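You operate a simulated robot arm through the tools that you are given. There is no shell and no other tool. Be economical: measure what you need, move in short steps, check, and stop when the job is done.

The job below is to be done with a simulated robot arm. You get a single attempt, and the scene is never put back.

## Task
Set the pick up for the new film; blow the old label off head four.
Fine: throttle to 5, dwell to 6, vacuum switch to 35 kPa, counter to nought.

It is judged by the outcome, as a careful person would: the job done as asked, and still so three seconds after it is handed in. It fails if anything else is knocked over, pushed out of place, dropped, spilled or broken.

## Robot
A 7-joint arm with a two-finger parallel gripper, fixed in place. Base frame: the origin is at the foot of the arm, x ahead of it, y to its left, z up. Lengths are in cm, angles in degrees, forces in N, time in s.
With the tool pointing down near the work surface it reaches from about 18 to 74 cm from the base axis. Its first joint turns from -166.0 to 166.0 degrees. Payload 1.57 kg.
Tool frame: the origin (TCP) lies between the finger pads and is the grasp point; the fingertips stand 3 cm ahead of it; z points along the fingers, y is the line along which they close. The gripper opens to 11 cm. The fingers are 2.4 cm wide and 1.2 cm thick; the gripper's body (4.8 by 11.2 cm) begins 7.8 cm behind the TCP.
Orientation is that of the tool frame in the base frame, as [roll, pitch, yaw] about the fixed x, y, z axes, in that order (R = Rz(yaw) Ry(pitch) Rx(roll)). With the fingers straight down and closing along the base's y, the tool's x points along the base's -x, its y along +y and its z along -z.

## Interface
- The arm moves only by the tool arm_command. Its argument "series" is a list that holds one entry, the list of rows, each a list of 7 numbers: the opening, from 0 (shut) to 1 (fully open), then the shift along the base's x, y, z in cm, then the turn, a rotation vector about the base's x, y, z in degrees. In form: [[[jaw, dx, dy, dz, ax, ay, az], ...]]. A call has 1 to 10 rows; each row is the pose to reach, as a shift and turn from the pose commanded when the call began. Each row takes 0.2 s and may step no farther than 5 cm and 8.6 degrees from the row before; otherwise, or with a gripper value out of range, the whole call is refused. A pose out of reach is approached as far as the arm can. The call stops where the force on the tool passes 40 N (or 10 N more than at its start, if that is more) or the arm is blocked; 0.2 s more then pass. Each finger travels about 4.5 cm/s and halts on what it meets, pressing with about 39 N; the grip force reading is that of the motor and also rises with nothing between the fingers. The clock runs only during rows and for 0.2 s after the last one: add rows that repeat a pose to give the fingers time. It gives the time, the measured TCP pose, the force on the tool (base axes), the opening and the grip force at its end, in the units of the frame above (readings bear some noise), with the torque about the TCP (base axes, N m) and any sound that the robot's microphone picked up.
- Cameras (640 x 400 px; columns grow to the right, rows downward): "scene" is fixed at [39.95, 65.02, 156.92]; the picture's right is [-0.98, 0.18, 0.00], its down [0.08, 0.41, -0.91] and it looks along [-0.17, -0.89, -0.42] (base axes); focal length 334 px, centre (320, 200). "wrist" rides on the gripper at [7, 1.6, -14.1] in the tool frame; the picture's right is [-0.23, 0.97, 0.00], its down [-0.85, -0.20, -0.48] and it looks along [-0.47, -0.11, 0.88] (tool axes); focal length 222 px, centre (320, 200). There is no depth. A picture from a camera that has moved, and an enlarged one, comes with that camera's place and axes in the base frame and with its lens.
- snapshot(camera): a new picture of that camera. It takes no simulated time.
- lift_body(by): slides the trunk up (or, below 0, down) by that many cm; the arm rides with it, the base frame stays. It gives what a move gives, with no picture.
- close_up(camera, box): a new picture of the part [left, top, right, bottom] of that camera's present view, enlarged. It takes no simulated time.
- finish_job(): hands the job in; it is judged then, once.

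Go step by step. Nothing tells you positions but the pictures and the camera data: compare them with the known pose of the tool, close in by small moves and look again before you grip or let go. The budget is 120 turns and 84 pictures, counting those below and the enlarged ones. Unless the task says otherwise, let go and move clear before handing in, and close with one line.

The tools are called after ">>>" as name(argument=value, ...) on one line, values as JSON. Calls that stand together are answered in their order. arm_command: Moves the arm, as the interface text tells. Its arguments: {"type":"object","properties":{"series":{"type":"array","items":{"type":"array","items":{"type":"array","items":{"type":"number"}}}}},"required":["series"]} The other tools are called the same way: lift_body (by) slides the trunk up or down; snapshot (camera) takes a picture; close_up (camera, box) takes an enlarged picture of a part of a camera's view; finish_job () hands the job in.

At the start:

```text
time: 0.0
eef_pos: [13.22, -30.59, 134.69]
tcp_rot: [180.0, 0.0, -180.0]
force: [-0.1, 0.2, -0.7]
torque: [-0.03, 0.02, 0.0]
finger_gap: 11.0
gripper_force: 0.1
trunk travel left (down, up): [-52.5, 6.5]
```

scene: 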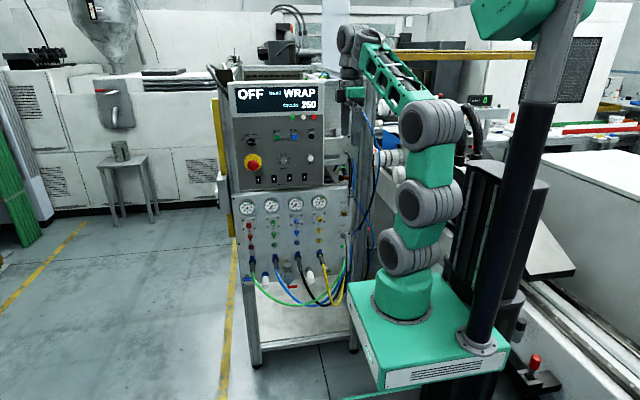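
wrist: 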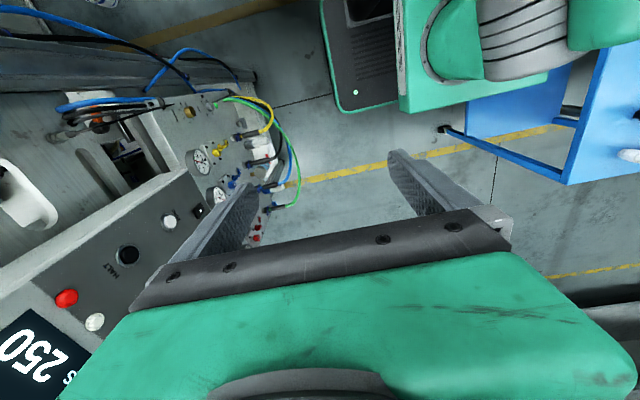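

I see a control panel with a display, buttons, gauges and hose valves to the arm's front-right side. I'll enlarge the panel's upper and lower halves to read the labels.

>>> close_up(camera="scene", box=[220, 70, 360, 190])

>>> close_up(camera="scene", box=[220, 180, 380, 310])

```text
3.33 times, centred on (290, 130) of scene
camera zoom: at [39.95, 65.02, 156.92], right [-0.98, 0.18, 0.0], down [0.08, 0.41, -0.91], along [-0.17, -0.89, -0.42], focal length 1112 px, centre (420, 433)
```

zoom: 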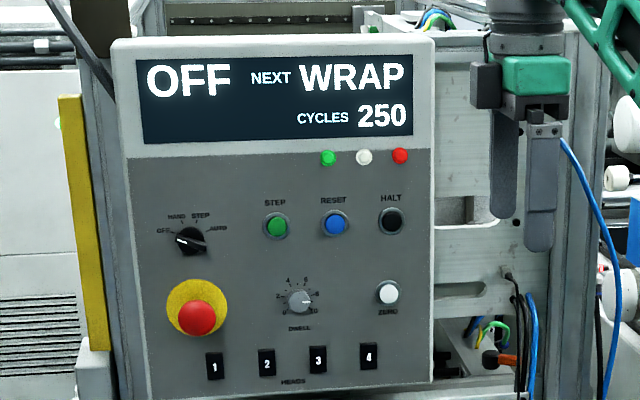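

```text
3.08 times, centred on (300, 245) of scene
camera zoom: at [39.95, 65.02, 156.92], right [-0.98, 0.18, 0.0], down [0.08, 0.41, -0.91], along [-0.17, -0.89, -0.42], focal length 1027 px, centre (382, 62)
```

zoom: 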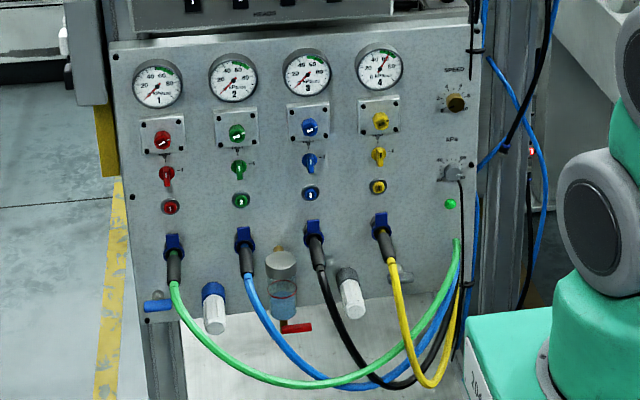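

I place the panel as a vertical face at about y = -57, with ZERO near (20, -57, 118). I'll look closer at the labels.

>>> close_up(camera="scene", box=[305, 192, 345, 217])

>>> close_up(camera="scene", box=[325, 195, 357, 253])

>>> close_up(camera="scene", box=[262, 205, 332, 249])

>>> close_up(camera="scene", box=[262, 145, 326, 185])

```text
16.00 times, centred on (325, 204) of scene
camera zoom: at [39.95, 65.02, 156.92], right [-0.98, 0.18, 0.0], down [0.08, 0.41, -0.91], along [-0.17, -0.89, -0.42], focal length 5340 px, centre (240, 128)
```

zoom: 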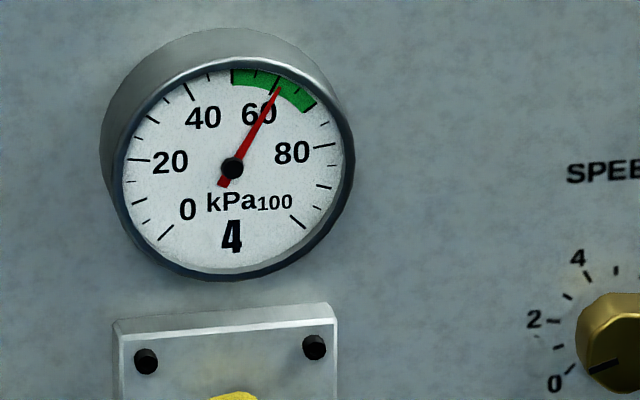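

```text
6.90 times, centred on (341, 224) of scene
camera zoom: at [39.95, 65.02, 156.92], right [-0.98, 0.18, 0.0], down [0.08, 0.41, -0.91], along [-0.17, -0.89, -0.42], focal length 2302 px, centre (175, 34)
```

zoom: 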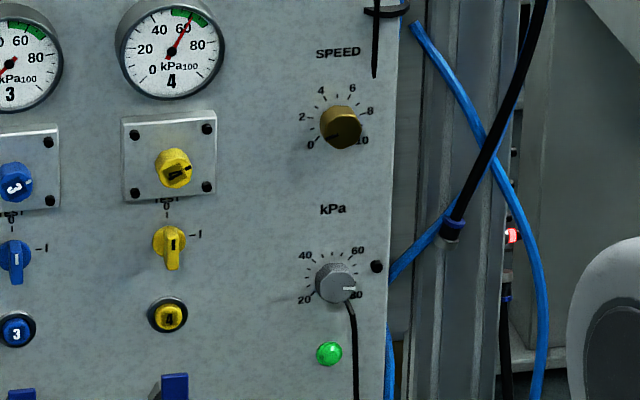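

```text
9.09 times, centred on (297, 227) of scene
camera zoom: at [39.95, 65.02, 156.92], right [-0.98, 0.18, 0.0], down [0.08, 0.41, -0.91], along [-0.17, -0.89, -0.42], focal length 3034 px, centre (529, -46)
```

zoom: 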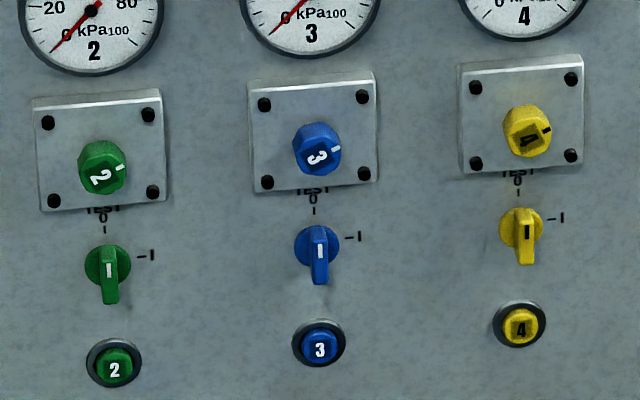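

```text
10.00 times, centred on (294, 165) of scene
camera zoom: at [39.95, 65.02, 156.92], right [-0.98, 0.18, 0.0], down [0.08, 0.41, -0.91], along [-0.17, -0.89, -0.42], focal length 3338 px, centre (580, 550)
```

zoom: 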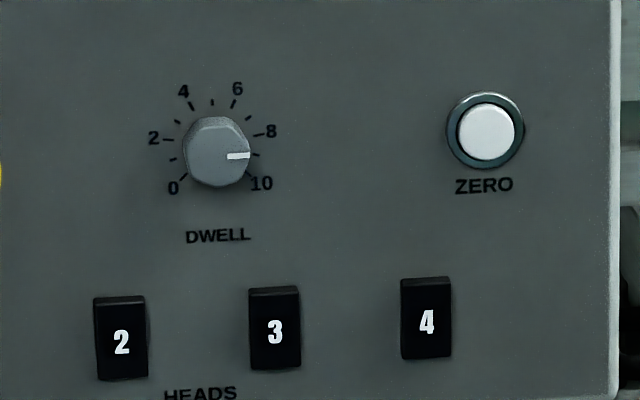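

The SPEED knob (brass, on about 0) should be the throttle. The kPa knob is on about 80, DWELL is on about 9, and head 4's gauge shows vacuum. I'll turn the tool to face the panel, in two calls, so the wrist camera can read the labels squarely.

>>> arm_command(series=[[[1, 0.8, 0.4, 0, -4.94, 4.94, 4.94], [1, 1.6, 0.8, 0, -9.88, 9.88, 9.88], [1, 2.4, 1.2, 0, -14.82, 14.82, 14.82], [1, 3.2, 1.6, 0, -19.76, 19.76, 19.76], [1, 4, 2, 0, -24.7, 24.7, 24.7], [1, 4.8, 2.4, 0, -29.64, 29.64, 29.64], [1, 5.6, 2.8, 0, -34.58, 34.58, 34.58], [1, 6.4, 3.2, 0, -39.52, 39.52, 39.52], [1, 7.2, 3.6, 0, -44.46, 44.46, 44.46], [1, 8, 4, 0, -49.4, 49.4, 49.4]]])

```text
time: 2.2
eef_pos: [10.26, -26.67, 159.75]
tcp_rot: [-150.4, -56.9, -138.4]
force: [-0.4, -0.7, 0.4]
torque: [0.01, 0.02, -0.01]
finger_gap: 10.99
gripper_force: 0.1
out of reach, approached as far as the arm can: row 5, 6, 7, 8, 9, 10
trunk travel left (down, up): [-52.5, 6.5]
```

The arm ran out of reach part-way and the tool rose to z = 160, so it may be too close to its own base. I'll look before going on.

>>> snapshot(camera="scene")

>>> snapshot(camera="wrist")

```text
75 pictures are left
```

scene: 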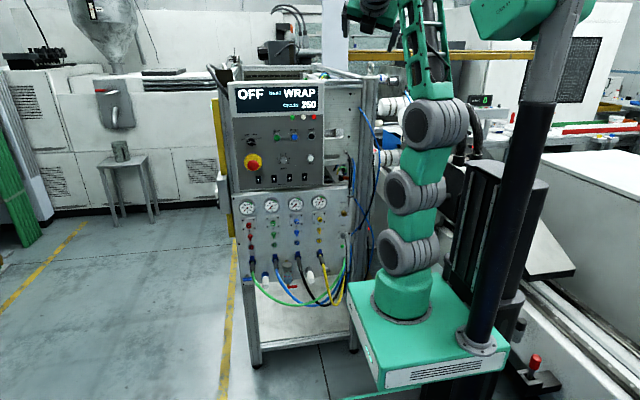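

```text
74 pictures are left
camera wrist: at [8.98, -16.52, 171.94], right [-0.77, 0.45, -0.45], down [0.63, 0.64, -0.43], along [0.1, -0.62, -0.78], focal length 222 px, centre (320, 200)
```

wrist: 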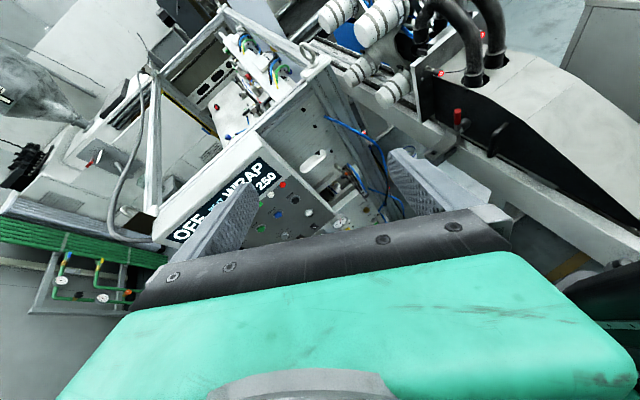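

The arm is stretched upward and the way to the panel is clear. I'll move toward the panel to find poses it can reach.

>>> arm_command(series=[[[1, 0, -3, 0, 0, 0, 0], [1, 0, -6, 0, 0, 0, 0], [1, 0, -9, 0, 0, 0, 0], [1, 0, -9, 0, 0, 0, 0]]])

```text
time: 3.2
eef_pos: [10.35, -35.96, 159.5]
tcp_rot: [-150.4, -56.5, -138.6]
force: [-0.2, 0.8, 0.3]
torque: [-0.01, 0.03, 0.02]
finger_gap: 11.0
gripper_force: 0.2
trunk travel left (down, up): [-52.5, 6.5]
```

The commanded pose restarts from where the arm actually is. I'll finish the turn while coming down toward (23, -38, 135).

>>> arm_command(series=[[[1, 2, -0.5, -4, -4.35, 3.53, 3.08], [1, 4, -1, -8, -8.7, 7.07, 6.17], [1, 6, -1.5, -12, -13.05, 10.6, 9.25], [1, 8, -2, -16, -17.4, 14.13, 12.33], [1, 10, -2, -20, -21.75, 17.67, 15.42], [1, 12, -2, -24, -26.1, 21.2, 18.5], [1, 12, -2, -24, -26.1, 21.2, 18.5]]])

>>> snapshot(camera="wrist")

```text
time: 4.8
eef_pos: [20.3, -41.82, 159.82]
tcp_rot: [-160.3, -70.2, -115.1]
force: [0.2, 0.4, 0.9]
torque: [-0.01, -0.02, 0.01]
finger_gap: 11.0
gripper_force: 0.1
out of reach, approached as far as the arm can: row 1, 2, 3, 4, 5, 6, 7
trunk travel left (down, up): [-52.5, 6.5]
```

```text
73 pictures are left
camera wrist: at [18.68, -30.49, 170.64], right [-0.93, 0.18, -0.33], down [0.35, 0.69, -0.63], along [0.11, -0.7, -0.71], focal length 222 px, centre (320, 200)
```

wrist: 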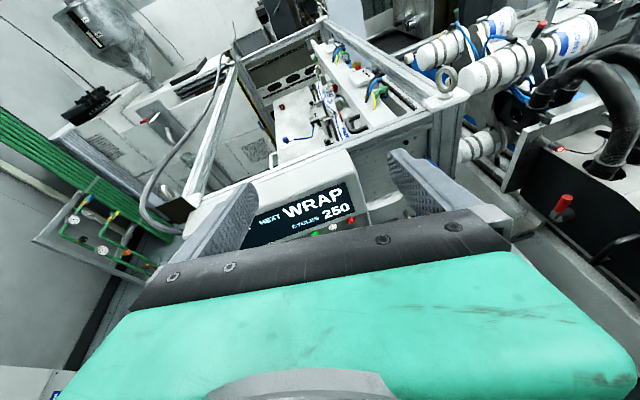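

The arm only holds this orientation at around z = 160. I'll ride the trunk down instead, checking the reading each time.

>>> lift_body(by=-15)

>>> lift_body(by=-15)

>>> snapshot(camera="scene")

```text
time: 6.5
eef_pos: [20.49, -41.94, 144.75]
tcp_rot: [-160.2, -70.3, -115.2]
force: [0.1, 0.1, -0.2]
torque: [-0.01, 0.0, -0.03]
finger_gap: 11.02
gripper_force: 0.1
trunk travel left (down, up): [-37.5, 21.5]
```

```text
time: 8.3
eef_pos: [20.48, -41.91, 129.79]
tcp_rot: [-160.3, -70.4, -115.2]
force: [-0.2, -0.9, 0.4]
torque: [0.02, 0.01, 0.03]
finger_gap: 10.99
gripper_force: 0.1
trunk travel left (down, up): [-22.5, 36.5]
```

```text
72 pictures are left
```

scene: 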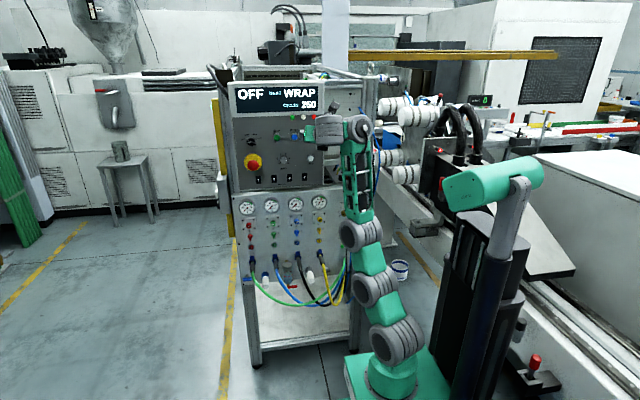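

Lowering the trunk works, and the gripper is now at the panel's upper right. I'll finish squaring the tool to the panel.

>>> arm_command(series=[[[0.6, 0, 0, 0, -6.07, 2.5, 1.83], [0.6, 0, 0, 0, -12.13, 5, 3.67], [0.6, 0, 0, 0, -18.2, 7.5, 5.5], [0.6, 0, 0, 0, -18.2, 7.5, 5.5], [0.6, 0, 0, 0, -18.2, 7.5, 5.5]]])

>>> snapshot(camera="wrist")

```text
time: 9.5
eef_pos: [20.25, -41.93, 129.56]
tcp_rot: [-160.2, -70.2, -115.2]
force: [0.5, -0.4, 0.5]
torque: [-0.02, 0.02, 0.01]
finger_gap: 6.61
gripper_force: 0.0
out of reach, approached as far as the arm can: row 1, 2, 3, 4, 5
trunk travel left (down, up): [-22.5, 36.5]
```

```text
71 pictures are left
camera wrist: at [18.71, -30.49, 140.64], right [-0.93, 0.18, -0.33], down [0.35, 0.69, -0.63], along [0.11, -0.7, -0.71], focal length 222 px, centre (320, 200)
```

wrist: 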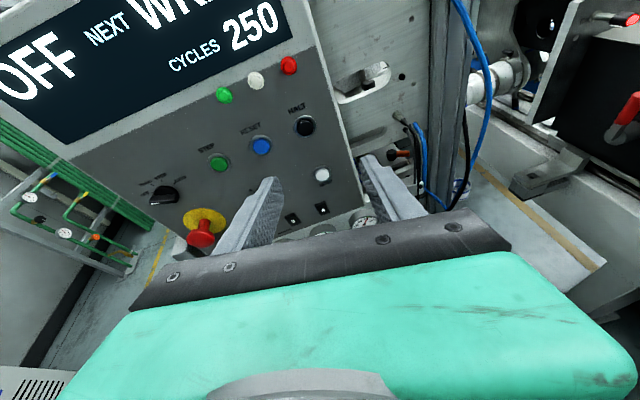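

The last 18° of pitch is refused, and the arm looks nearly straight. I'll try a pure translation down to get it off that limit.

>>> arm_command(series=[[[0.6, 0, 0, -2, 0, 0, 0], [0.6, 0, 0, -5, 0, 0, 0], [0.6, 0, 0, -8, 0, 0, 0], [0.6, 0, 0, -8, 0, 0, 0]]])

```text
time: 10.5
eef_pos: [20.39, -41.98, 129.69]
tcp_rot: [-160.1, -70.2, -115.2]
force: [0.4, -0.8, -0.6]
torque: [-0.01, 0.01, 0.02]
finger_gap: 6.59
gripper_force: 0.1
out of reach, approached as far as the arm can: row 1, 2, 3, 4
trunk travel left (down, up): [-22.5, 36.5]
```

Straight down is refused as well. I'll try moving forward toward the panel with the same orientation, then down.

>>> arm_command(series=[[[0.6, 0, -3, 0, 0, 0, 0], [0.6, 0, -6, 0, 0, 0, 0], [0.6, 0, -6, -3, 0, 0, 0], [0.6, 0, -6, -6, 0, 0, 0], [0.6, 0, -6, -6, 0, 0, 0]]])

```text
time: 11.7
eef_pos: [20.34, -41.9, 129.67]
tcp_rot: [-160.2, -70.2, -115.2]
force: [0.5, -0.1, -0.1]
torque: [0.05, -0.01, 0.0]
finger_gap: 6.6
gripper_force: 0.0
out of reach, approached as far as the arm can: row 1, 2, 3, 4, 5
trunk travel left (down, up): [-22.5, 36.5]
```

The arm is pinned at some joint limit. I'll look at its configuration to work out which one.

>>> close_up(camera="scene", box=[280, 90, 460, 400])

```text
1.29 times, centred on (370, 245) of scene
camera zoom: at [39.95, 65.02, 156.92], right [-0.98, 0.18, 0.0], down [0.08, 0.41, -0.91], along [-0.17, -0.89, -0.42], focal length 431 px, centre (256, 142)
```

zoom: 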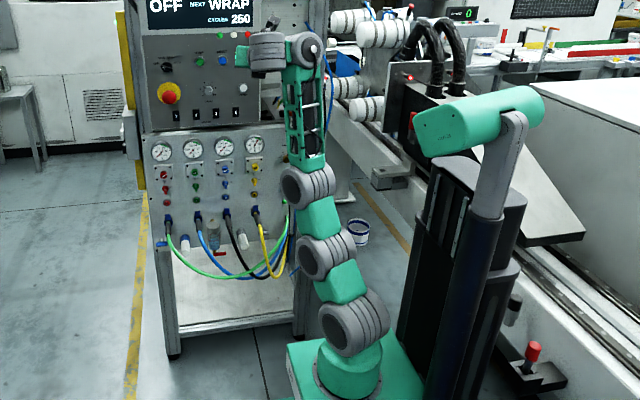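

The forearm is nearly straight up and the wrist is fully bent. I'll back out to a tool-down pose so the elbow folds, and then pitch the tool up from there.

>>> arm_command(series=[[[0.6, 0, 1, 0, 4.62, -4.43, -5.63], [0.6, 0, 2, 0, 9.25, -8.87, -11.27], [0.6, 0, 3, 0, 13.87, -13.3, -16.9], [0.6, 0, 4, 0, 18.5, -17.73, -22.53], [0.6, 0, 5, 0, 23.12, -22.17, -28.17], [0.6, 0, 6, 0, 27.75, -26.6, -33.8], [0.6, 0, 7, 0, 32.37, -31.03, -39.43], [0.6, 0, 8, 0, 37, -35.47, -45.07], [0.6, 0, 8, 0, 41.62, -39.9, -50.7], [0.6, 0, 8, 0, 46.25, -44.33, -56.33]]])

```text
time: 13.9
eef_pos: [18.08, -40.65, 109.69]
tcp_rot: [-171.1, -10.1, -169.0]
force: [-0.4, 0.3, -0.7]
torque: [-0.03, 0.01, -0.05]
finger_gap: 6.64
gripper_force: 0.1
out of reach, approached as far as the arm can: row 1, 2, 3, 4, 5, 6, 7, 8, 9, 10
trunk travel left (down, up): [-22.5, 36.5]
```

The tool is nearly down again at z = 110. Now I'll pitch it up toward the panel about the x axis.

>>> arm_command(series=[[[0.6, 0.2, -0.5, 1, -7.96, -1.6, -0.2], [0.6, 0.4, -1, 2, -15.92, -3.2, -0.4], [0.6, 0.6, -1.5, 3, -23.88, -4.8, -0.6], [0.6, 0.8, -2, 4, -31.84, -6.4, -0.8], [0.6, 1, -2.5, 5, -39.8, -8, -1], [0.6, 1.2, -3, 6, -47.76, -9.6, -1.2], [0.6, 1.4, -3.5, 7, -55.72, -11.2, -1.4], [0.6, 1.6, -4, 8, -63.68, -12.8, -1.6], [0.6, 1.8, -4.5, 9, -71.64, -14.4, -1.8], [0.6, 2, -5, 10, -79.6, -16, -2]]])

>>> snapshot(camera="scene")

>>> snapshot(camera="wrist")

```text
time: 16.1
eef_pos: [20.03, -46.06, 128.47]
tcp_rot: [-109.8, 1.1, -176.2]
force: [0.3, 0.8, 0.3]
torque: [0.0, 0.03, -0.06]
finger_gap: 6.58
gripper_force: 0.1
out of reach, approached as far as the arm can: row 5, 6, 7, 8, 9, 10
trunk travel left (down, up): [-22.5, 36.5]
```

```text
69 pictures are left
```

scene: 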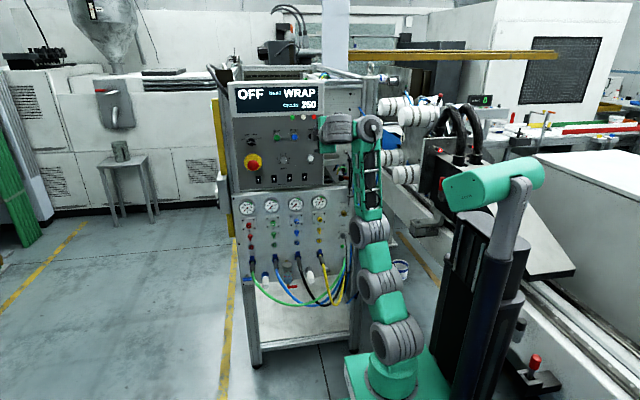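

```text
68 pictures are left
camera wrist: at [12.07, -32.62, 131.68], right [0.22, 0.34, -0.91], down [0.82, 0.44, 0.37], along [0.53, -0.83, -0.19], focal length 222 px, centre (320, 200)
```

wrist: 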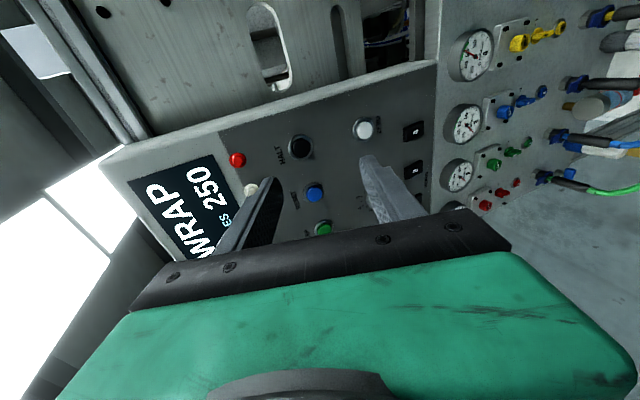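

The arm can't roll its last joint that far: its natural horizontal pose here has the tool's x pointing down, with the camera beneath. I'll roll that way while coming to about (25, -42, 118).

>>> arm_command(series=[[[0.6, 0.5, 0.4, -1, -1.16, -8.25, -1.73], [0.6, 1, 0.8, -2, -2.32, -16.5, -3.46], [0.6, 1.5, 1.2, -3, -3.48, -24.75, -5.19], [0.6, 2, 1.6, -4, -4.64, -33, -6.92], [0.6, 2.5, 2, -5, -5.8, -41.25, -8.65], [0.6, 3, 2.4, -6, -6.96, -49.5, -10.38], [0.6, 3.5, 2.8, -7, -8.12, -57.75, -12.11], [0.6, 4, 3.2, -8, -9.28, -66, -13.84], [0.6, 4.5, 3.6, -9, -10.44, -74.25, -15.57], [0.6, 5, 4, -10, -11.6, -82.5, -17.3]]])

>>> snapshot(camera="scene")

```text
time: 18.3
eef_pos: [26.4, -42.25, 127.1]
tcp_rot: [-165.4, 67.8, 107.7]
force: [-0.4, -0.2, -0.4]
torque: [-0.03, 0.02, -0.01]
finger_gap: 6.6
gripper_force: 0.1
out of reach, approached as far as the arm can: row 1, 2, 3, 4, 5, 6, 7, 8, 9, 10
trunk travel left (down, up): [-22.5, 36.5]
```

```text
67 pictures are left
```

scene: 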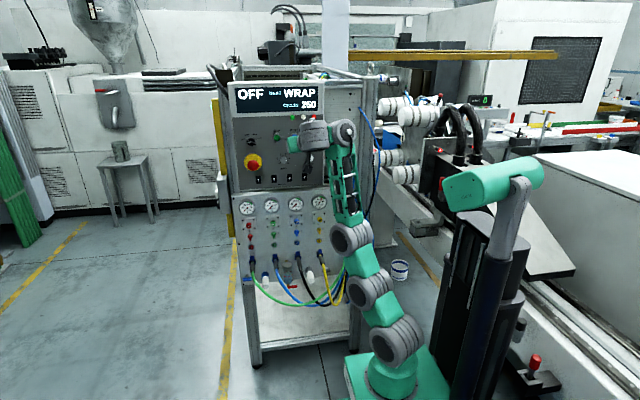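

The tool still sits about 20° below level. I'll zoom on the wrist to work out its joints.

>>> close_up(camera="scene", box=[270, 100, 400, 260])

>>> snapshot(camera="wrist")

```text
2.50 times, centred on (335, 180) of scene
camera zoom: at [39.95, 65.02, 156.92], right [-0.98, 0.18, 0.0], down [0.08, 0.41, -0.91], along [-0.17, -0.89, -0.42], focal length 834 px, centre (282, 250)
```

zoom: 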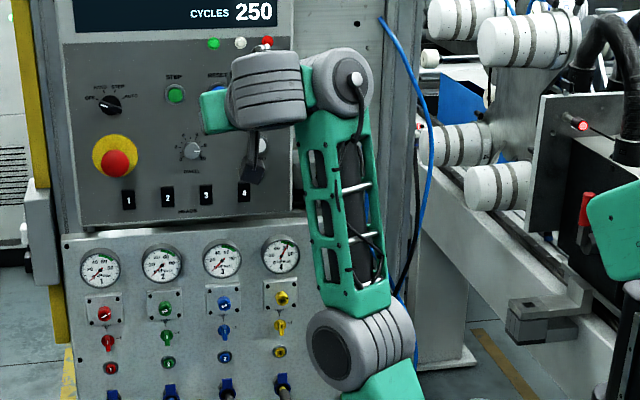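

```text
65 pictures are left
camera wrist: at [26.9, -26.44, 125.69], right [0.99, -0.01, 0.12], down [-0.11, 0.12, 0.99], along [-0.03, -0.99, 0.12], focal length 222 px, centre (320, 200)
```

wrist: 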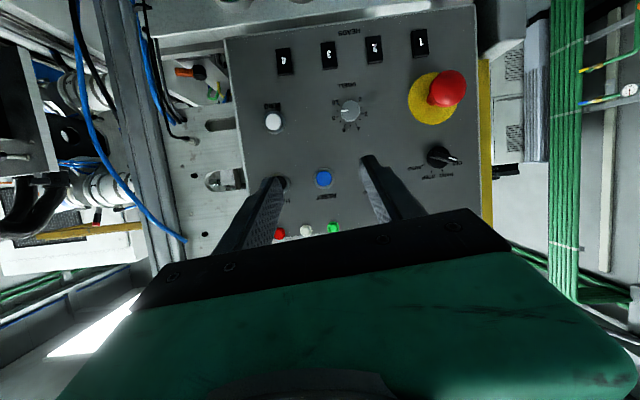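

The wrist geometry isn't obvious from this, but the view now shows the whole panel square, only upside-down. I'll test whether a pure move forward and down is possible in this roll.

>>> arm_command(series=[[[0.6, 0, 0, -3, 0, 0, 0], [0.6, 0, 0, -6, 0, 0, 0], [0.6, 0, 0, -6, -4, 0, 0], [0.6, 0, 0, -6, -8, 0, 0], [0.6, 0, 0, -6, -8, 0, 0]]])

```text
time: 19.5
eef_pos: [26.54, -42.35, 127.07]
tcp_rot: [-165.3, 67.7, 107.8]
force: [0.7, 0.7, -0.1]
torque: [-0.01, 0.02, 0.0]
finger_gap: 6.6
gripper_force: 0.1
out of reach, approached as far as the arm can: row 1, 2, 3, 4, 5
trunk travel left (down, up): [-22.5, 36.5]
```

No motion is possible there, so the limit is in the arm's shape. I'll raise the trunk 20 cm, fold back to tool-down in the natural roll at a lower relative height, and pitch up from there.

>>> lift_body(by=20)

>>> arm_command(series=[[[0.6, 0, 0, -2, 8.5, -0.3, -0.86], [0.6, -1, 0, -6, 17, -0.6, -1.7], [0.6, -2, 0, -10, 25.5, -0.9, -2.6], [0.6, -3, 0, -14, 34, -1.2, -3.4], [0.6, -4, 0, -18, 42.5, -1.5, -4.3], [0.6, -5, 0, -22, 51, -1.8, -5.1], [0.6, -6, 0, -26, 59.5, -2.1, -6], [0.6, -6, 0, -30, 68, -2.3, -6.9], [0.6, -6, 0, -34, 68.5, -2.3, -6.9], [0.6, -6, 0, -34, 68.5, -2.3, -6.9]]])

>>> snapshot(camera="scene")

```text
time: 21.7
eef_pos: [26.38, -42.33, 147.14]
tcp_rot: [-165.4, 67.7, 107.8]
force: [0.1, -0.1, 0.2]
torque: [0.02, 0.01, 0.03]
finger_gap: 6.58
gripper_force: 0.1
trunk travel left (down, up): [-42.5, 16.5]
```

```text
time: 23.9
eef_pos: [20.68, -42.14, 113.02]
tcp_rot: [-180.0, 0.0, 90.1]
force: [-0.1, -0.8, 0.3]
torque: [0.0, -0.02, 0.0]
finger_gap: 6.56
gripper_force: 0.0
trunk travel left (down, up): [-42.5, 16.5]
```

```text
64 pictures are left
```

scene: 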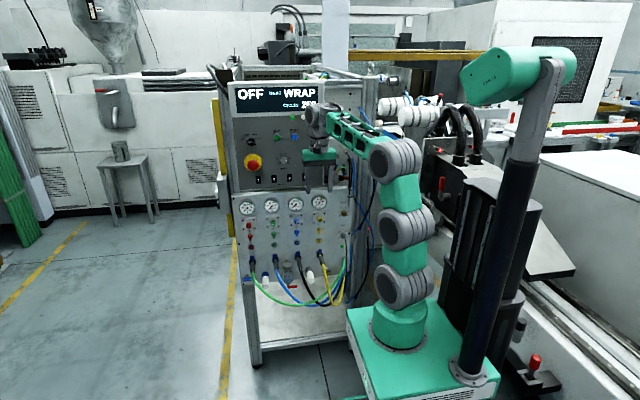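

This pose is natural, with the upper arm vertical and the forearm level. I'll pitch up from here in small rows and note where any refusal starts.

>>> arm_command(series=[[[0.6, 0, -0.5, 1, -8.5, 0, 0], [0.6, 0, -1, 2, -17, 0, 0], [0.6, 0, -1.5, 3, -25.5, 0, 0], [0.6, 0, -2, 4, -34, 0, 0], [0.6, 0, -2.5, 5, -42.5, 0, 0], [0.6, 0, -3, 6, -51, 0, 0], [0.6, 0, -3.5, 7, -59.5, 0, 0], [0.6, 0, -4, 8, -68, 0, 0]]])

>>> snapshot(camera="scene")

```text
time: 25.7
eef_pos: [12.01, -32.46, 137.43]
tcp_rot: [176.9, 63.7, 90.7]
force: [1.0, 1.6, -0.1]
torque: [-0.09, 0.06, -0.11]
finger_gap: 6.6
gripper_force: 0.1
out of reach, approached as far as the arm can: row 4, 5, 6, 7, 8
trunk travel left (down, up): [-42.5, 16.5]
```

```text
63 pictures are left
```

scene: 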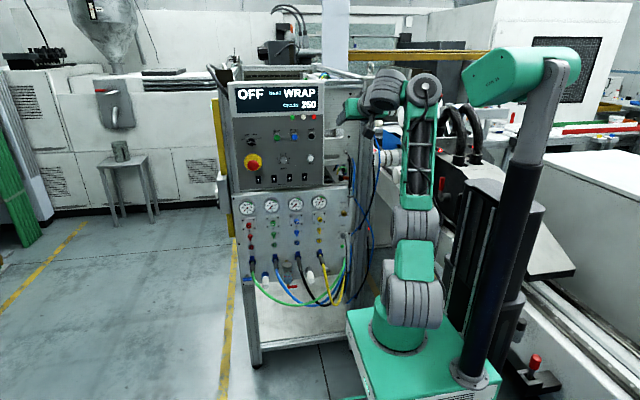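

The refusals began at about 34° of pitch, and then the solver swung the forearm vertical. I'll zoom on the wrist in this pose.

>>> close_up(camera="scene", box=[320, 50, 470, 150])

>>> close_up(camera="scene", box=[320, 150, 520, 380])

```text
4.00 times, centred on (395, 100) of scene
camera zoom: at [39.95, 65.02, 156.92], right [-0.98, 0.18, 0.0], down [0.08, 0.41, -0.91], along [-0.17, -0.89, -0.42], focal length 1335 px, centre (20, 600)
```

zoom: 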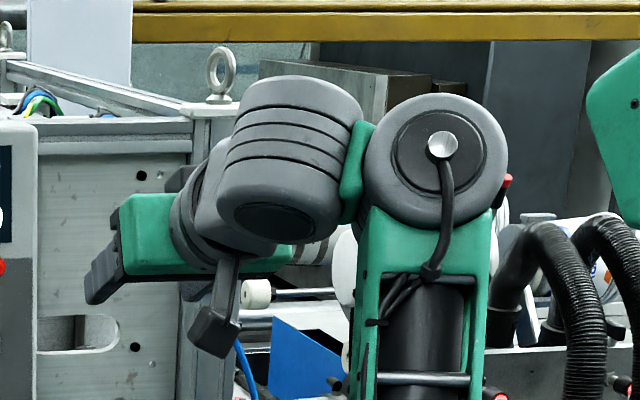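

```text
1.74 times, centred on (420, 265) of scene
camera zoom: at [39.95, 65.02, 156.92], right [-0.98, 0.18, 0.0], down [0.08, 0.41, -0.91], along [-0.17, -0.89, -0.42], focal length 580 px, centre (146, 87)
```

zoom: 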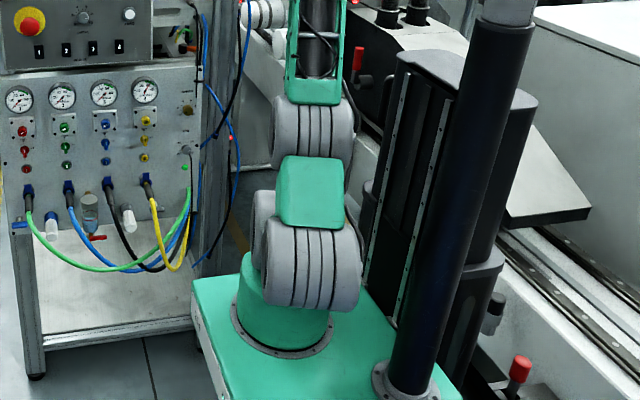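

I now suspect the wrist was simply too close to the shoulder, because the elbow can't fold far enough. I'll return to tool-down farther out. Then I'll pitch up while keeping the wrist high and far, and lower the trunk at the end.

>>> arm_command(series=[[[0.6, 1.2, -1.2, -3, 8, 0, 0], [0.6, 2.4, -2.4, -6, 16, 0, 0], [0.6, 3.6, -3.6, -9, 24, 0, 0], [0.6, 4.8, -4.8, -12, 32, 0, 0], [0.6, 6, -6, -15, 40, 0, 0], [0.6, 7.2, -7.2, -18, 48, 0, 0], [0.6, 8.4, -8.4, -21, 56, 0, 0], [0.6, 9.6, -9.6, -24, 63.7, 0, 0], [0.6, 9.6, -9.6, -24, 63.7, 0, 0]]])

```text
time: 27.7
eef_pos: [19.28, -42.85, 109.78]
tcp_rot: [176.2, -0.3, 90.2]
force: [0.0, 0.6, 1.4]
torque: [-0.06, -0.04, -0.04]
finger_gap: 6.59
gripper_force: 0.0
out of reach, approached as far as the arm can: row 7, 8, 9
trunk travel left (down, up): [-42.5, 16.5]
```

It came back only approximately, so it may be on a different branch. I'll check.

>>> snapshot(camera="scene")

```text
60 pictures are left
```

scene: 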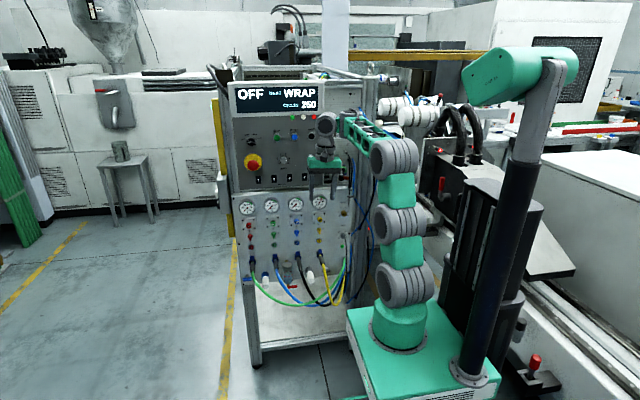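

The wrist looks different now, possibly flipped, which may help. I'll pitch up along a path that keeps the wrist far out.

>>> arm_command(series=[[[0.6, 0.7, -1.6, 1.1, -8.5, 0, 0], [0.6, 1.4, -3.2, 2.8, -17, 0, 0], [0.6, 2.1, -4.6, 4.9, -25.5, 0, 0], [0.6, 2.8, -5.8, 7.5, -34, 0, 0], [0.6, 3.5, -6.7, 10.6, -42.5, 0, 0], [0.6, 4.2, -7.2, 14.1, -51, 0, 0], [0.6, 5, -7.4, 17.8, -59.5, 0, 0]]])

>>> snapshot(camera="scene")

```text
time: 29.3
eef_pos: [24.28, -50.3, 127.06]
tcp_rot: [176.6, 59.2, 90.4]
force: [-0.2, -0.7, 0.0]
torque: [0.01, -0.02, -0.01]
finger_gap: 6.61
gripper_force: 0.0
out of reach, approached as far as the arm can: row 1
trunk travel left (down, up): [-42.5, 16.5]
```

```text
59 pictures are left
```

scene: 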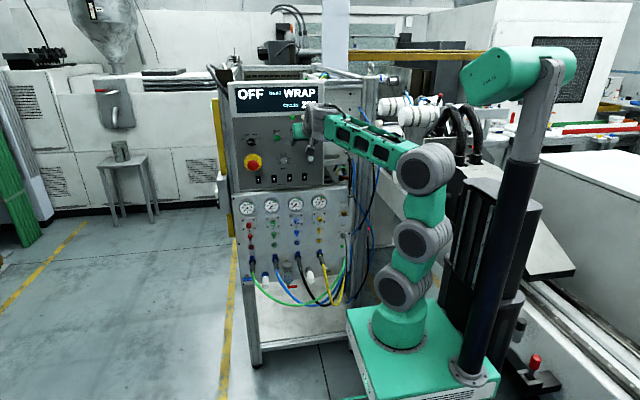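

That works, with the elbow now folding freely. I'll finish the last 31° so the tool is exactly level.

>>> arm_command(series=[[[0.6, 0.3, 0.3, 1, -7.7, 0.2, -0.9], [0.6, 0.6, 0.6, 2, -15.4, 0.4, -1.85], [0.6, 0.9, 0.9, 3, -23.1, 0.6, -2.8], [0.6, 1.2, 1.2, 4, -30.8, 0.8, -3.7], [0.6, 1.2, 1.2, 4, -30.8, 0.8, -3.7]]])

>>> snapshot(camera="wrist")

```text
time: 30.5
eef_pos: [25.48, -49.15, 131.3]
tcp_rot: [153.9, 89.9, 63.9]
force: [-0.7, -0.3, -0.6]
torque: [0.02, 0.01, 0.0]
finger_gap: 6.63
gripper_force: 0.1
trunk travel left (down, up): [-42.5, 16.5]
```

```text
58 pictures are left
camera wrist: at [27.1, -34.9, 124.42], right [0.97, 0.0, 0.23], down [-0.2, 0.48, 0.86], along [-0.11, -0.88, 0.46], focal length 222 px, centre (320, 200)
```

wrist: 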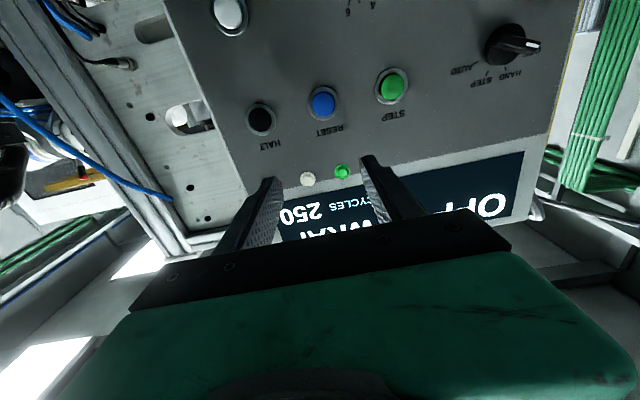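

The tool is level and reached exactly. I'll back off a little and ride down 30 cm to read the pneumatic labels.

>>> arm_command(series=[[[0.3, 0, 2, 0, 0, 0, 0], [0.3, 0, 4, 0, 0, 0, 0], [0.3, 0, 4, 0, 0, 0, 0]]])

>>> lift_body(by=-30)

>>> snapshot(camera="wrist")

>>> snapshot(camera="scene")

```text
time: 31.3
eef_pos: [25.7, -45.13, 131.19]
tcp_rot: [171.0, 89.8, 81.0]
force: [-0.2, -0.7, 0.9]
torque: [-0.02, 0.0, 0.0]
finger_gap: 3.28
gripper_force: 0.1
trunk travel left (down, up): [-42.5, 16.5]
```

```text
time: 34.3
eef_pos: [25.82, -45.11, 101.29]
tcp_rot: [165.5, 89.7, 75.5]
force: [-0.4, 0.9, -1.0]
torque: [0.03, 0.04, 0.02]
finger_gap: 3.29
gripper_force: 0.2
trunk travel left (down, up): [-12.5, 46.5]
```

```text
57 pictures are left
camera wrist: at [27.35, -30.92, 94.36], right [0.97, 0.0, 0.23], down [-0.2, 0.48, 0.86], along [-0.11, -0.88, 0.46], focal length 222 px, centre (320, 200)
```

wrist: 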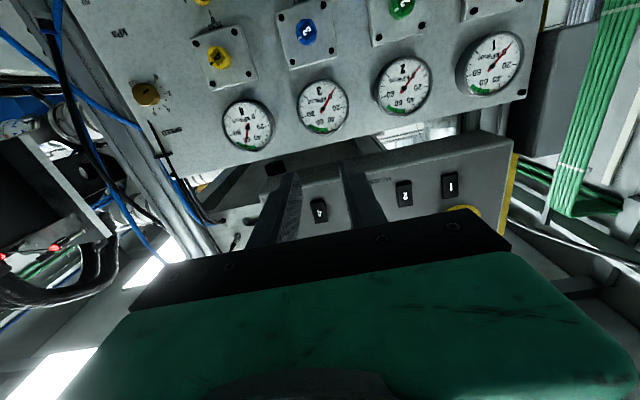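

```text
56 pictures are left
```

scene: 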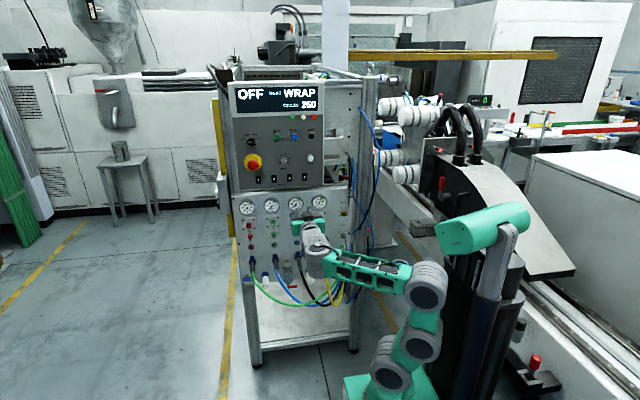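

I can see the gauges and knobs upside-down. I need to go lower to read the labels under the head valves, so I'll lower 8 cm more and enlarge.

>>> lift_body(by=-8)

>>> close_up(camera="wrist", box=[60, 0, 380, 200])

```text
time: 35.4
eef_pos: [25.69, -45.12, 93.2]
tcp_rot: [164.9, 89.8, 74.9]
force: [0.2, -0.6, 0.0]
torque: [0.0, 0.0, -0.04]
finger_gap: 3.29
gripper_force: 0.0
trunk travel left (down, up): [-4.5, 54.5]
```

```text
2.00 times, centred on (220, 100) of wrist
camera zoom: at [27.35, -30.92, 86.36], right [0.97, 0.0, 0.23], down [-0.2, 0.48, 0.86], along [-0.11, -0.88, 0.46], focal length 444 px, centre (520, 400)
```

zoom: 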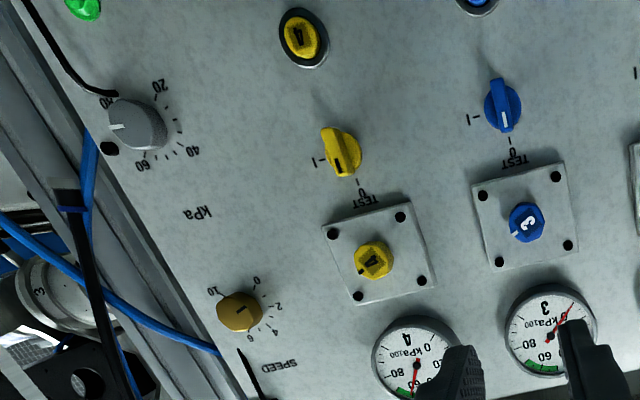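

The levers are labelled TEST 0–1. I'll enlarge head 4's column and the two right-hand knobs.

>>> close_up(camera="wrist", box=[190, 0, 290, 62])

>>> close_up(camera="wrist", box=[210, 55, 330, 130])

>>> close_up(camera="wrist", box=[90, 30, 220, 190])

```text
6.40 times, centred on (240, 31) of wrist
camera zoom: at [27.35, -30.92, 86.36], right [0.97, 0.0, 0.23], down [-0.2, 0.48, 0.86], along [-0.11, -0.88, 0.46], focal length 1422 px, centre (832, 1282)
```

zoom: 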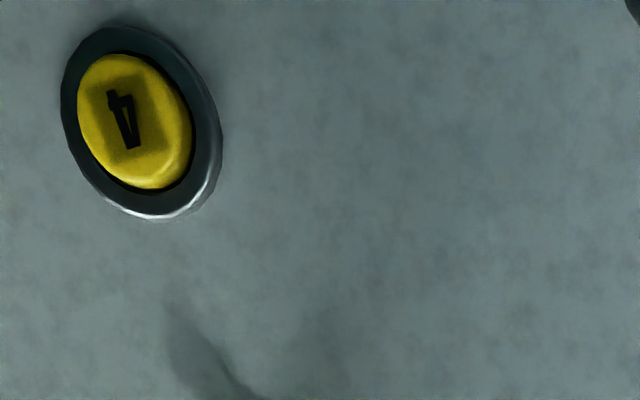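

```text
5.33 times, centred on (270, 92) of wrist
camera zoom: at [27.35, -30.92, 86.36], right [0.97, 0.0, 0.23], down [-0.2, 0.48, 0.86], along [-0.11, -0.88, 0.46], focal length 1185 px, centre (587, 773)
```

zoom: 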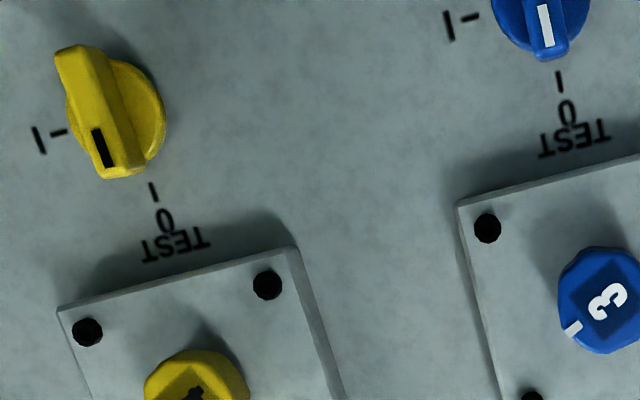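

```text
2.50 times, centred on (155, 110) of wrist
camera zoom: at [27.35, -30.92, 86.36], right [0.97, 0.0, 0.23], down [-0.2, 0.48, 0.86], along [-0.11, -0.88, 0.46], focal length 555 px, centre (732, 425)
```

zoom: 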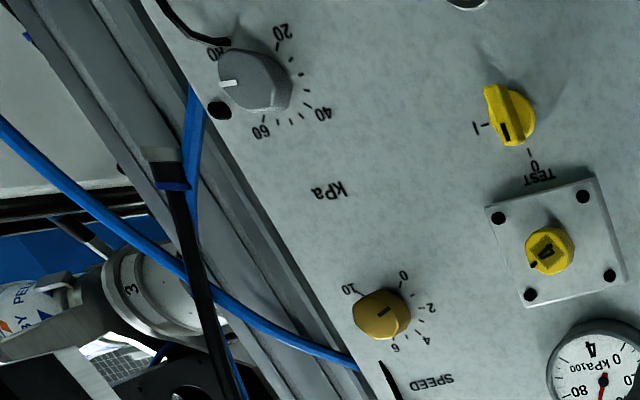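

Lever 4 is at 0, and button "4" below it must be the blow-off. I put it at about (17, -60.5, 78), SPEED at (6, -60.5, 90) and kPa at (6, -60.5, 79). With the fingers shut, I'll approach the line of button 4 and look.

>>> lift_body(by=-4.5)

>>> arm_command(series=[[[0, -2.5, 0, -2, 0, 0, 0], [0, -5, 0, -4, 0, 0, 0], [0, -7, 0, -6, 0, 0, 0], [0, -8.7, 0, -8, 0, 0, 0], [0, -8.7, 0, -8, 0, 0, 0]]])

>>> snapshot(camera="wrist")

```text
time: 36.3
eef_pos: [25.75, -45.16, 88.77]
tcp_rot: [165.0, 89.7, 75.1]
force: [0.3, 0.2, 0.1]
torque: [0.0, 0.02, 0.05]
finger_gap: 3.3
gripper_force: 0.0
trunk travel left (down, up): [0.0, 59.0]
```

```text
time: 37.5
eef_pos: [16.79, -45.29, 80.8]
tcp_rot: [164.4, 89.8, 74.4]
force: [0.3, -0.7, 0.0]
torque: [-0.01, 0.03, -0.02]
finger_gap: 0.01
gripper_force: 21.3
trunk travel left (down, up): [0.0, 59.0]
```

```text
51 pictures are left
camera wrist: at [18.55, -31.06, 73.91], right [0.97, 0.0, 0.23], down [-0.2, 0.48, 0.86], along [-0.11, -0.88, 0.46], focal length 222 px, centre (320, 200)
```

wrist: 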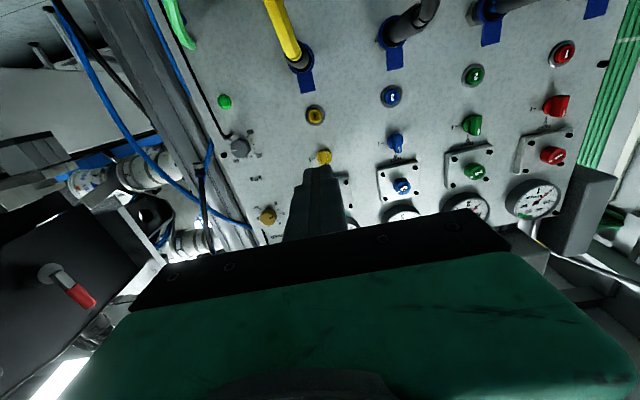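

Button 4 works out at (17.0, -60, 77.5). I'll line up with it and advance to about 3 cm short.

>>> arm_command(series=[[[0, 0.2, -3, -3.3, 0, 0, 0], [0, 0.2, -6, -3.3, 0, 0, 0], [0, 0.2, -8, -3.3, 0, 0, 0], [0, 0.2, -8, -3.3, 0, 0, 0]]])

>>> close_up(camera="wrist", box=[220, 80, 420, 205])

>>> snapshot(camera="scene")

```text
time: 38.5
eef_pos: [17.25, -53.31, 77.37]
tcp_rot: [170.4, 89.8, 80.4]
force: [-0.4, -0.4, 0.1]
torque: [0.01, 0.0, -0.01]
finger_gap: 0.0
gripper_force: 21.3
trunk travel left (down, up): [0.0, 59.0]
```

```text
3.20 times, centred on (320, 142) of wrist
camera zoom: at [18.82, -39.14, 70.54], right [0.97, 0.0, 0.23], down [-0.2, 0.48, 0.86], along [-0.11, -0.88, 0.46], focal length 711 px, centre (320, 384)
```

zoom: 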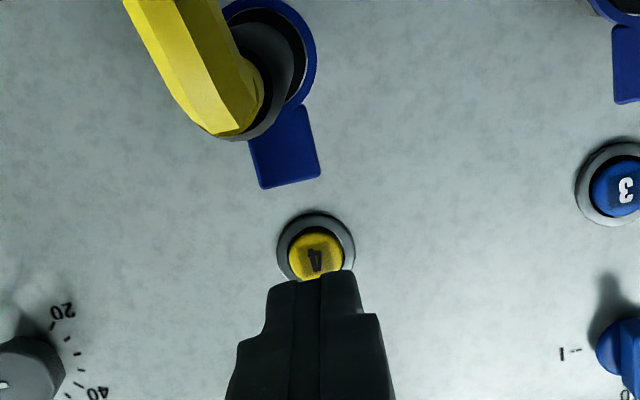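

```text
49 pictures are left
```

scene: 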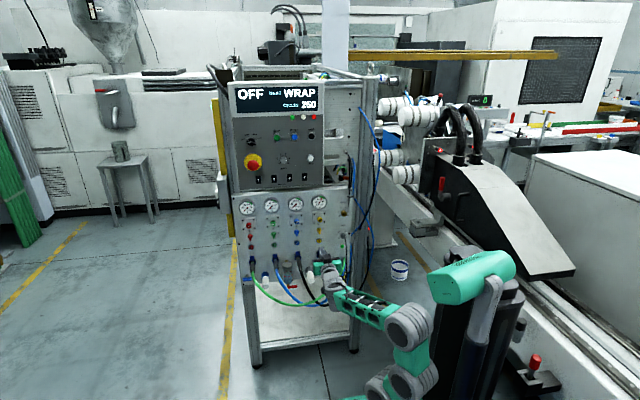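

Aligned, with the button still about 3–4 cm ahead of the tips. I'll advance slowly and watch the force.

>>> arm_command(series=[[[0, -0.2, -1, -0.2, 0, 0, 0], [0, -0.2, -2, -0.2, 0, 0, 0], [0, -0.2, -2.5, -0.2, 0, 0, 0], [0, -0.2, -3, -0.2, 0, 0, 0]]])

>>> close_up(camera="wrist", box=[220, 80, 420, 205])

```text
time: 39.5
eef_pos: [17.01, -56.19, 77.32]
tcp_rot: [164.4, 89.8, 74.4]
force: [-0.5, 0.5, -0.9]
torque: [0.03, -0.01, 0.01]
finger_gap: 0.0
gripper_force: 21.5
trunk travel left (down, up): [0.0, 59.0]
```

```text
3.20 times, centred on (320, 142) of wrist
camera zoom: at [18.61, -42.05, 70.42], right [0.97, 0.0, 0.23], down [-0.2, 0.48, 0.86], along [-0.11, -0.88, 0.46], focal length 711 px, centre (320, 384)
```

zoom: 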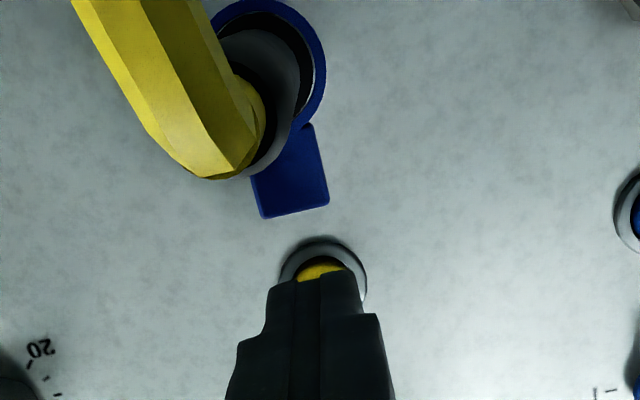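

No contact yet. I'll continue in 3 mm rows.

>>> arm_command(series=[[[0, 0, -0.3, 0, 0, 0, 0], [0, 0, -0.6, 0, 0, 0, 0], [0, 0, -0.9, 0, 0, 0, 0], [0, 0, -1.2, 0, 0, 0, 0], [0, 0, -1.5, 0, 0, 0, 0]]])

```text
time: 40.7
eef_pos: [17.01, -57.76, 77.2]
tcp_rot: [170.9, 89.8, 80.9]
force: [0.0, 0.5, 0.5]
torque: [0.0, -0.03, -0.02]
finger_gap: 0.0
gripper_force: 21.4
trunk travel left (down, up): [0.0, 59.0]
```

>>> arm_command(series=[[[0, 0, -0.3, 0, 0, 0, 0], [0, 0, -0.6, 0, 0, 0, 0], [0, 0, -0.9, 0, 0, 0, 0], [0, 0, -1.2, 0, 0, 0, 0]]])

>>> close_up(camera="wrist", box=[220, 80, 420, 205])

```text
time: 41.7
eef_pos: [17.01, -58.84, 77.14]
tcp_rot: [170.4, 89.8, 80.4]
force: [-0.2, 0.2, -0.3]
torque: [-0.01, 0.01, -0.03]
finger_gap: 0.0
gripper_force: 21.2
trunk travel left (down, up): [0.0, 59.0]
```

```text
3.20 times, centred on (320, 142) of wrist
camera zoom: at [18.61, -44.6, 70.36], right [0.97, 0.0, 0.23], down [-0.2, 0.48, 0.86], along [-0.11, -0.88, 0.46], focal length 711 px, centre (320, 384)
```

zoom: 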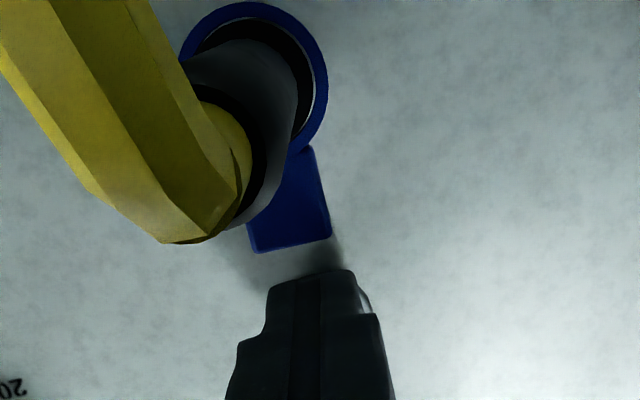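

Still nothing, though the finger shadow is closing in. I'll continue in fine steps.

>>> arm_command(series=[[[0, 0, -0.2, 0, 0, 0, 0], [0, 0, -0.4, 0, 0, 0, 0], [0, 0, -0.6, 0, 0, 0, 0], [0, 0, -0.8, 0, 0, 0, 0]]])

```text
time: 42.7
eef_pos: [16.91, -59.47, 77.21]
tcp_rot: [160.8, 89.8, 70.7]
force: [-4.9, 28.7, -3.1]
torque: [-0.12, -0.02, -0.18]
finger_gap: 0.0
gripper_force: 21.4
trunk travel left (down, up): [0.0, 59.0]
heard: click
```

There's contact at 29 N and a click. I'll check gauge 4 while holding.

>>> arm_command(series=[[[0, 0, 0, 0, 0, 0, 0], [0, 0, 0, 0, 0, 0, 0], [0, 0, 0, 0, 0, 0, 0], [0, 0, 0, 0, 0, 0, 0]]])

>>> close_up(camera="scene", box=[225, 190, 355, 270])

```text
time: 43.7
eef_pos: [17.05, -59.53, 77.33]
tcp_rot: [154.0, 89.9, 64.0]
force: [-6.2, 30.9, -3.6]
torque: [-0.11, -0.02, -0.2]
finger_gap: 0.0
gripper_force: 21.4
trunk travel left (down, up): [0.0, 59.0]
```

```text
4.92 times, centred on (290, 230) of scene
camera zoom: at [39.95, 65.02, 156.92], right [-0.98, 0.18, 0.0], down [0.08, 0.41, -0.91], along [-0.17, -0.89, -0.42], focal length 1643 px, centre (468, 52)
```

zoom: 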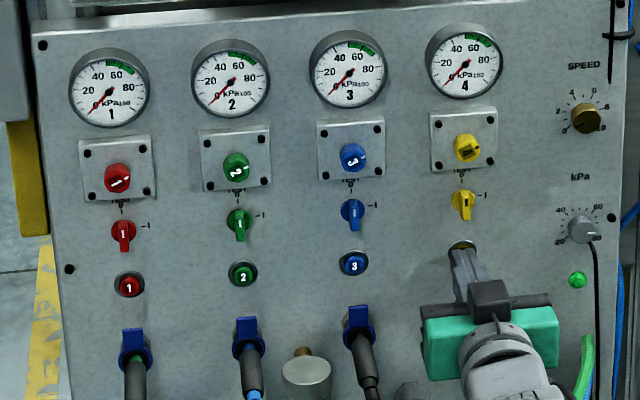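

Gauge 4 has dropped to 0, so the label is blown off. I'll retreat and go to the SPEED knob's line with the jaw open.

>>> arm_command(series=[[[0, 0, 2, 0, 0, 0, 0], [0, 0, 6, 0, 0, 0, 0], [0, 0, 10, 0, 0, 0, 0], [0.5, -3, 10, 3, 0, 0, 0], [0.5, -6, 10, 6, 0, 0, 0], [0.5, -8.5, 10, 9, 0, 0, 0], [0.5, -10.5, 9, 12.5, 0, 0, 0], [0.5, -10.5, 9, 12.5, 0, 0, 0]]])

>>> snapshot(camera="wrist")

```text
time: 45.5
eef_pos: [6.42, -50.61, 89.83]
tcp_rot: [170.6, 89.8, 80.6]
force: [1.1, 0.4, 0.0]
torque: [-0.03, -0.03, 0.01]
finger_gap: 5.49
gripper_force: 0.0
trunk travel left (down, up): [0.0, 59.0]
```

```text
45 pictures are left
camera wrist: at [8.03, -36.35, 82.96], right [0.97, 0.0, 0.23], down [-0.2, 0.48, 0.86], along [-0.11, -0.88, 0.46], focal length 222 px, centre (320, 200)
```

wrist: 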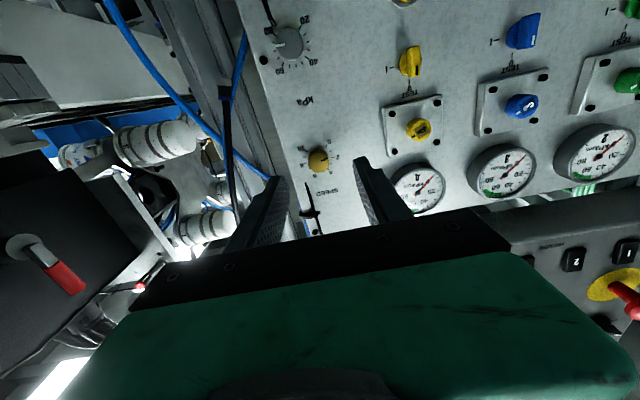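

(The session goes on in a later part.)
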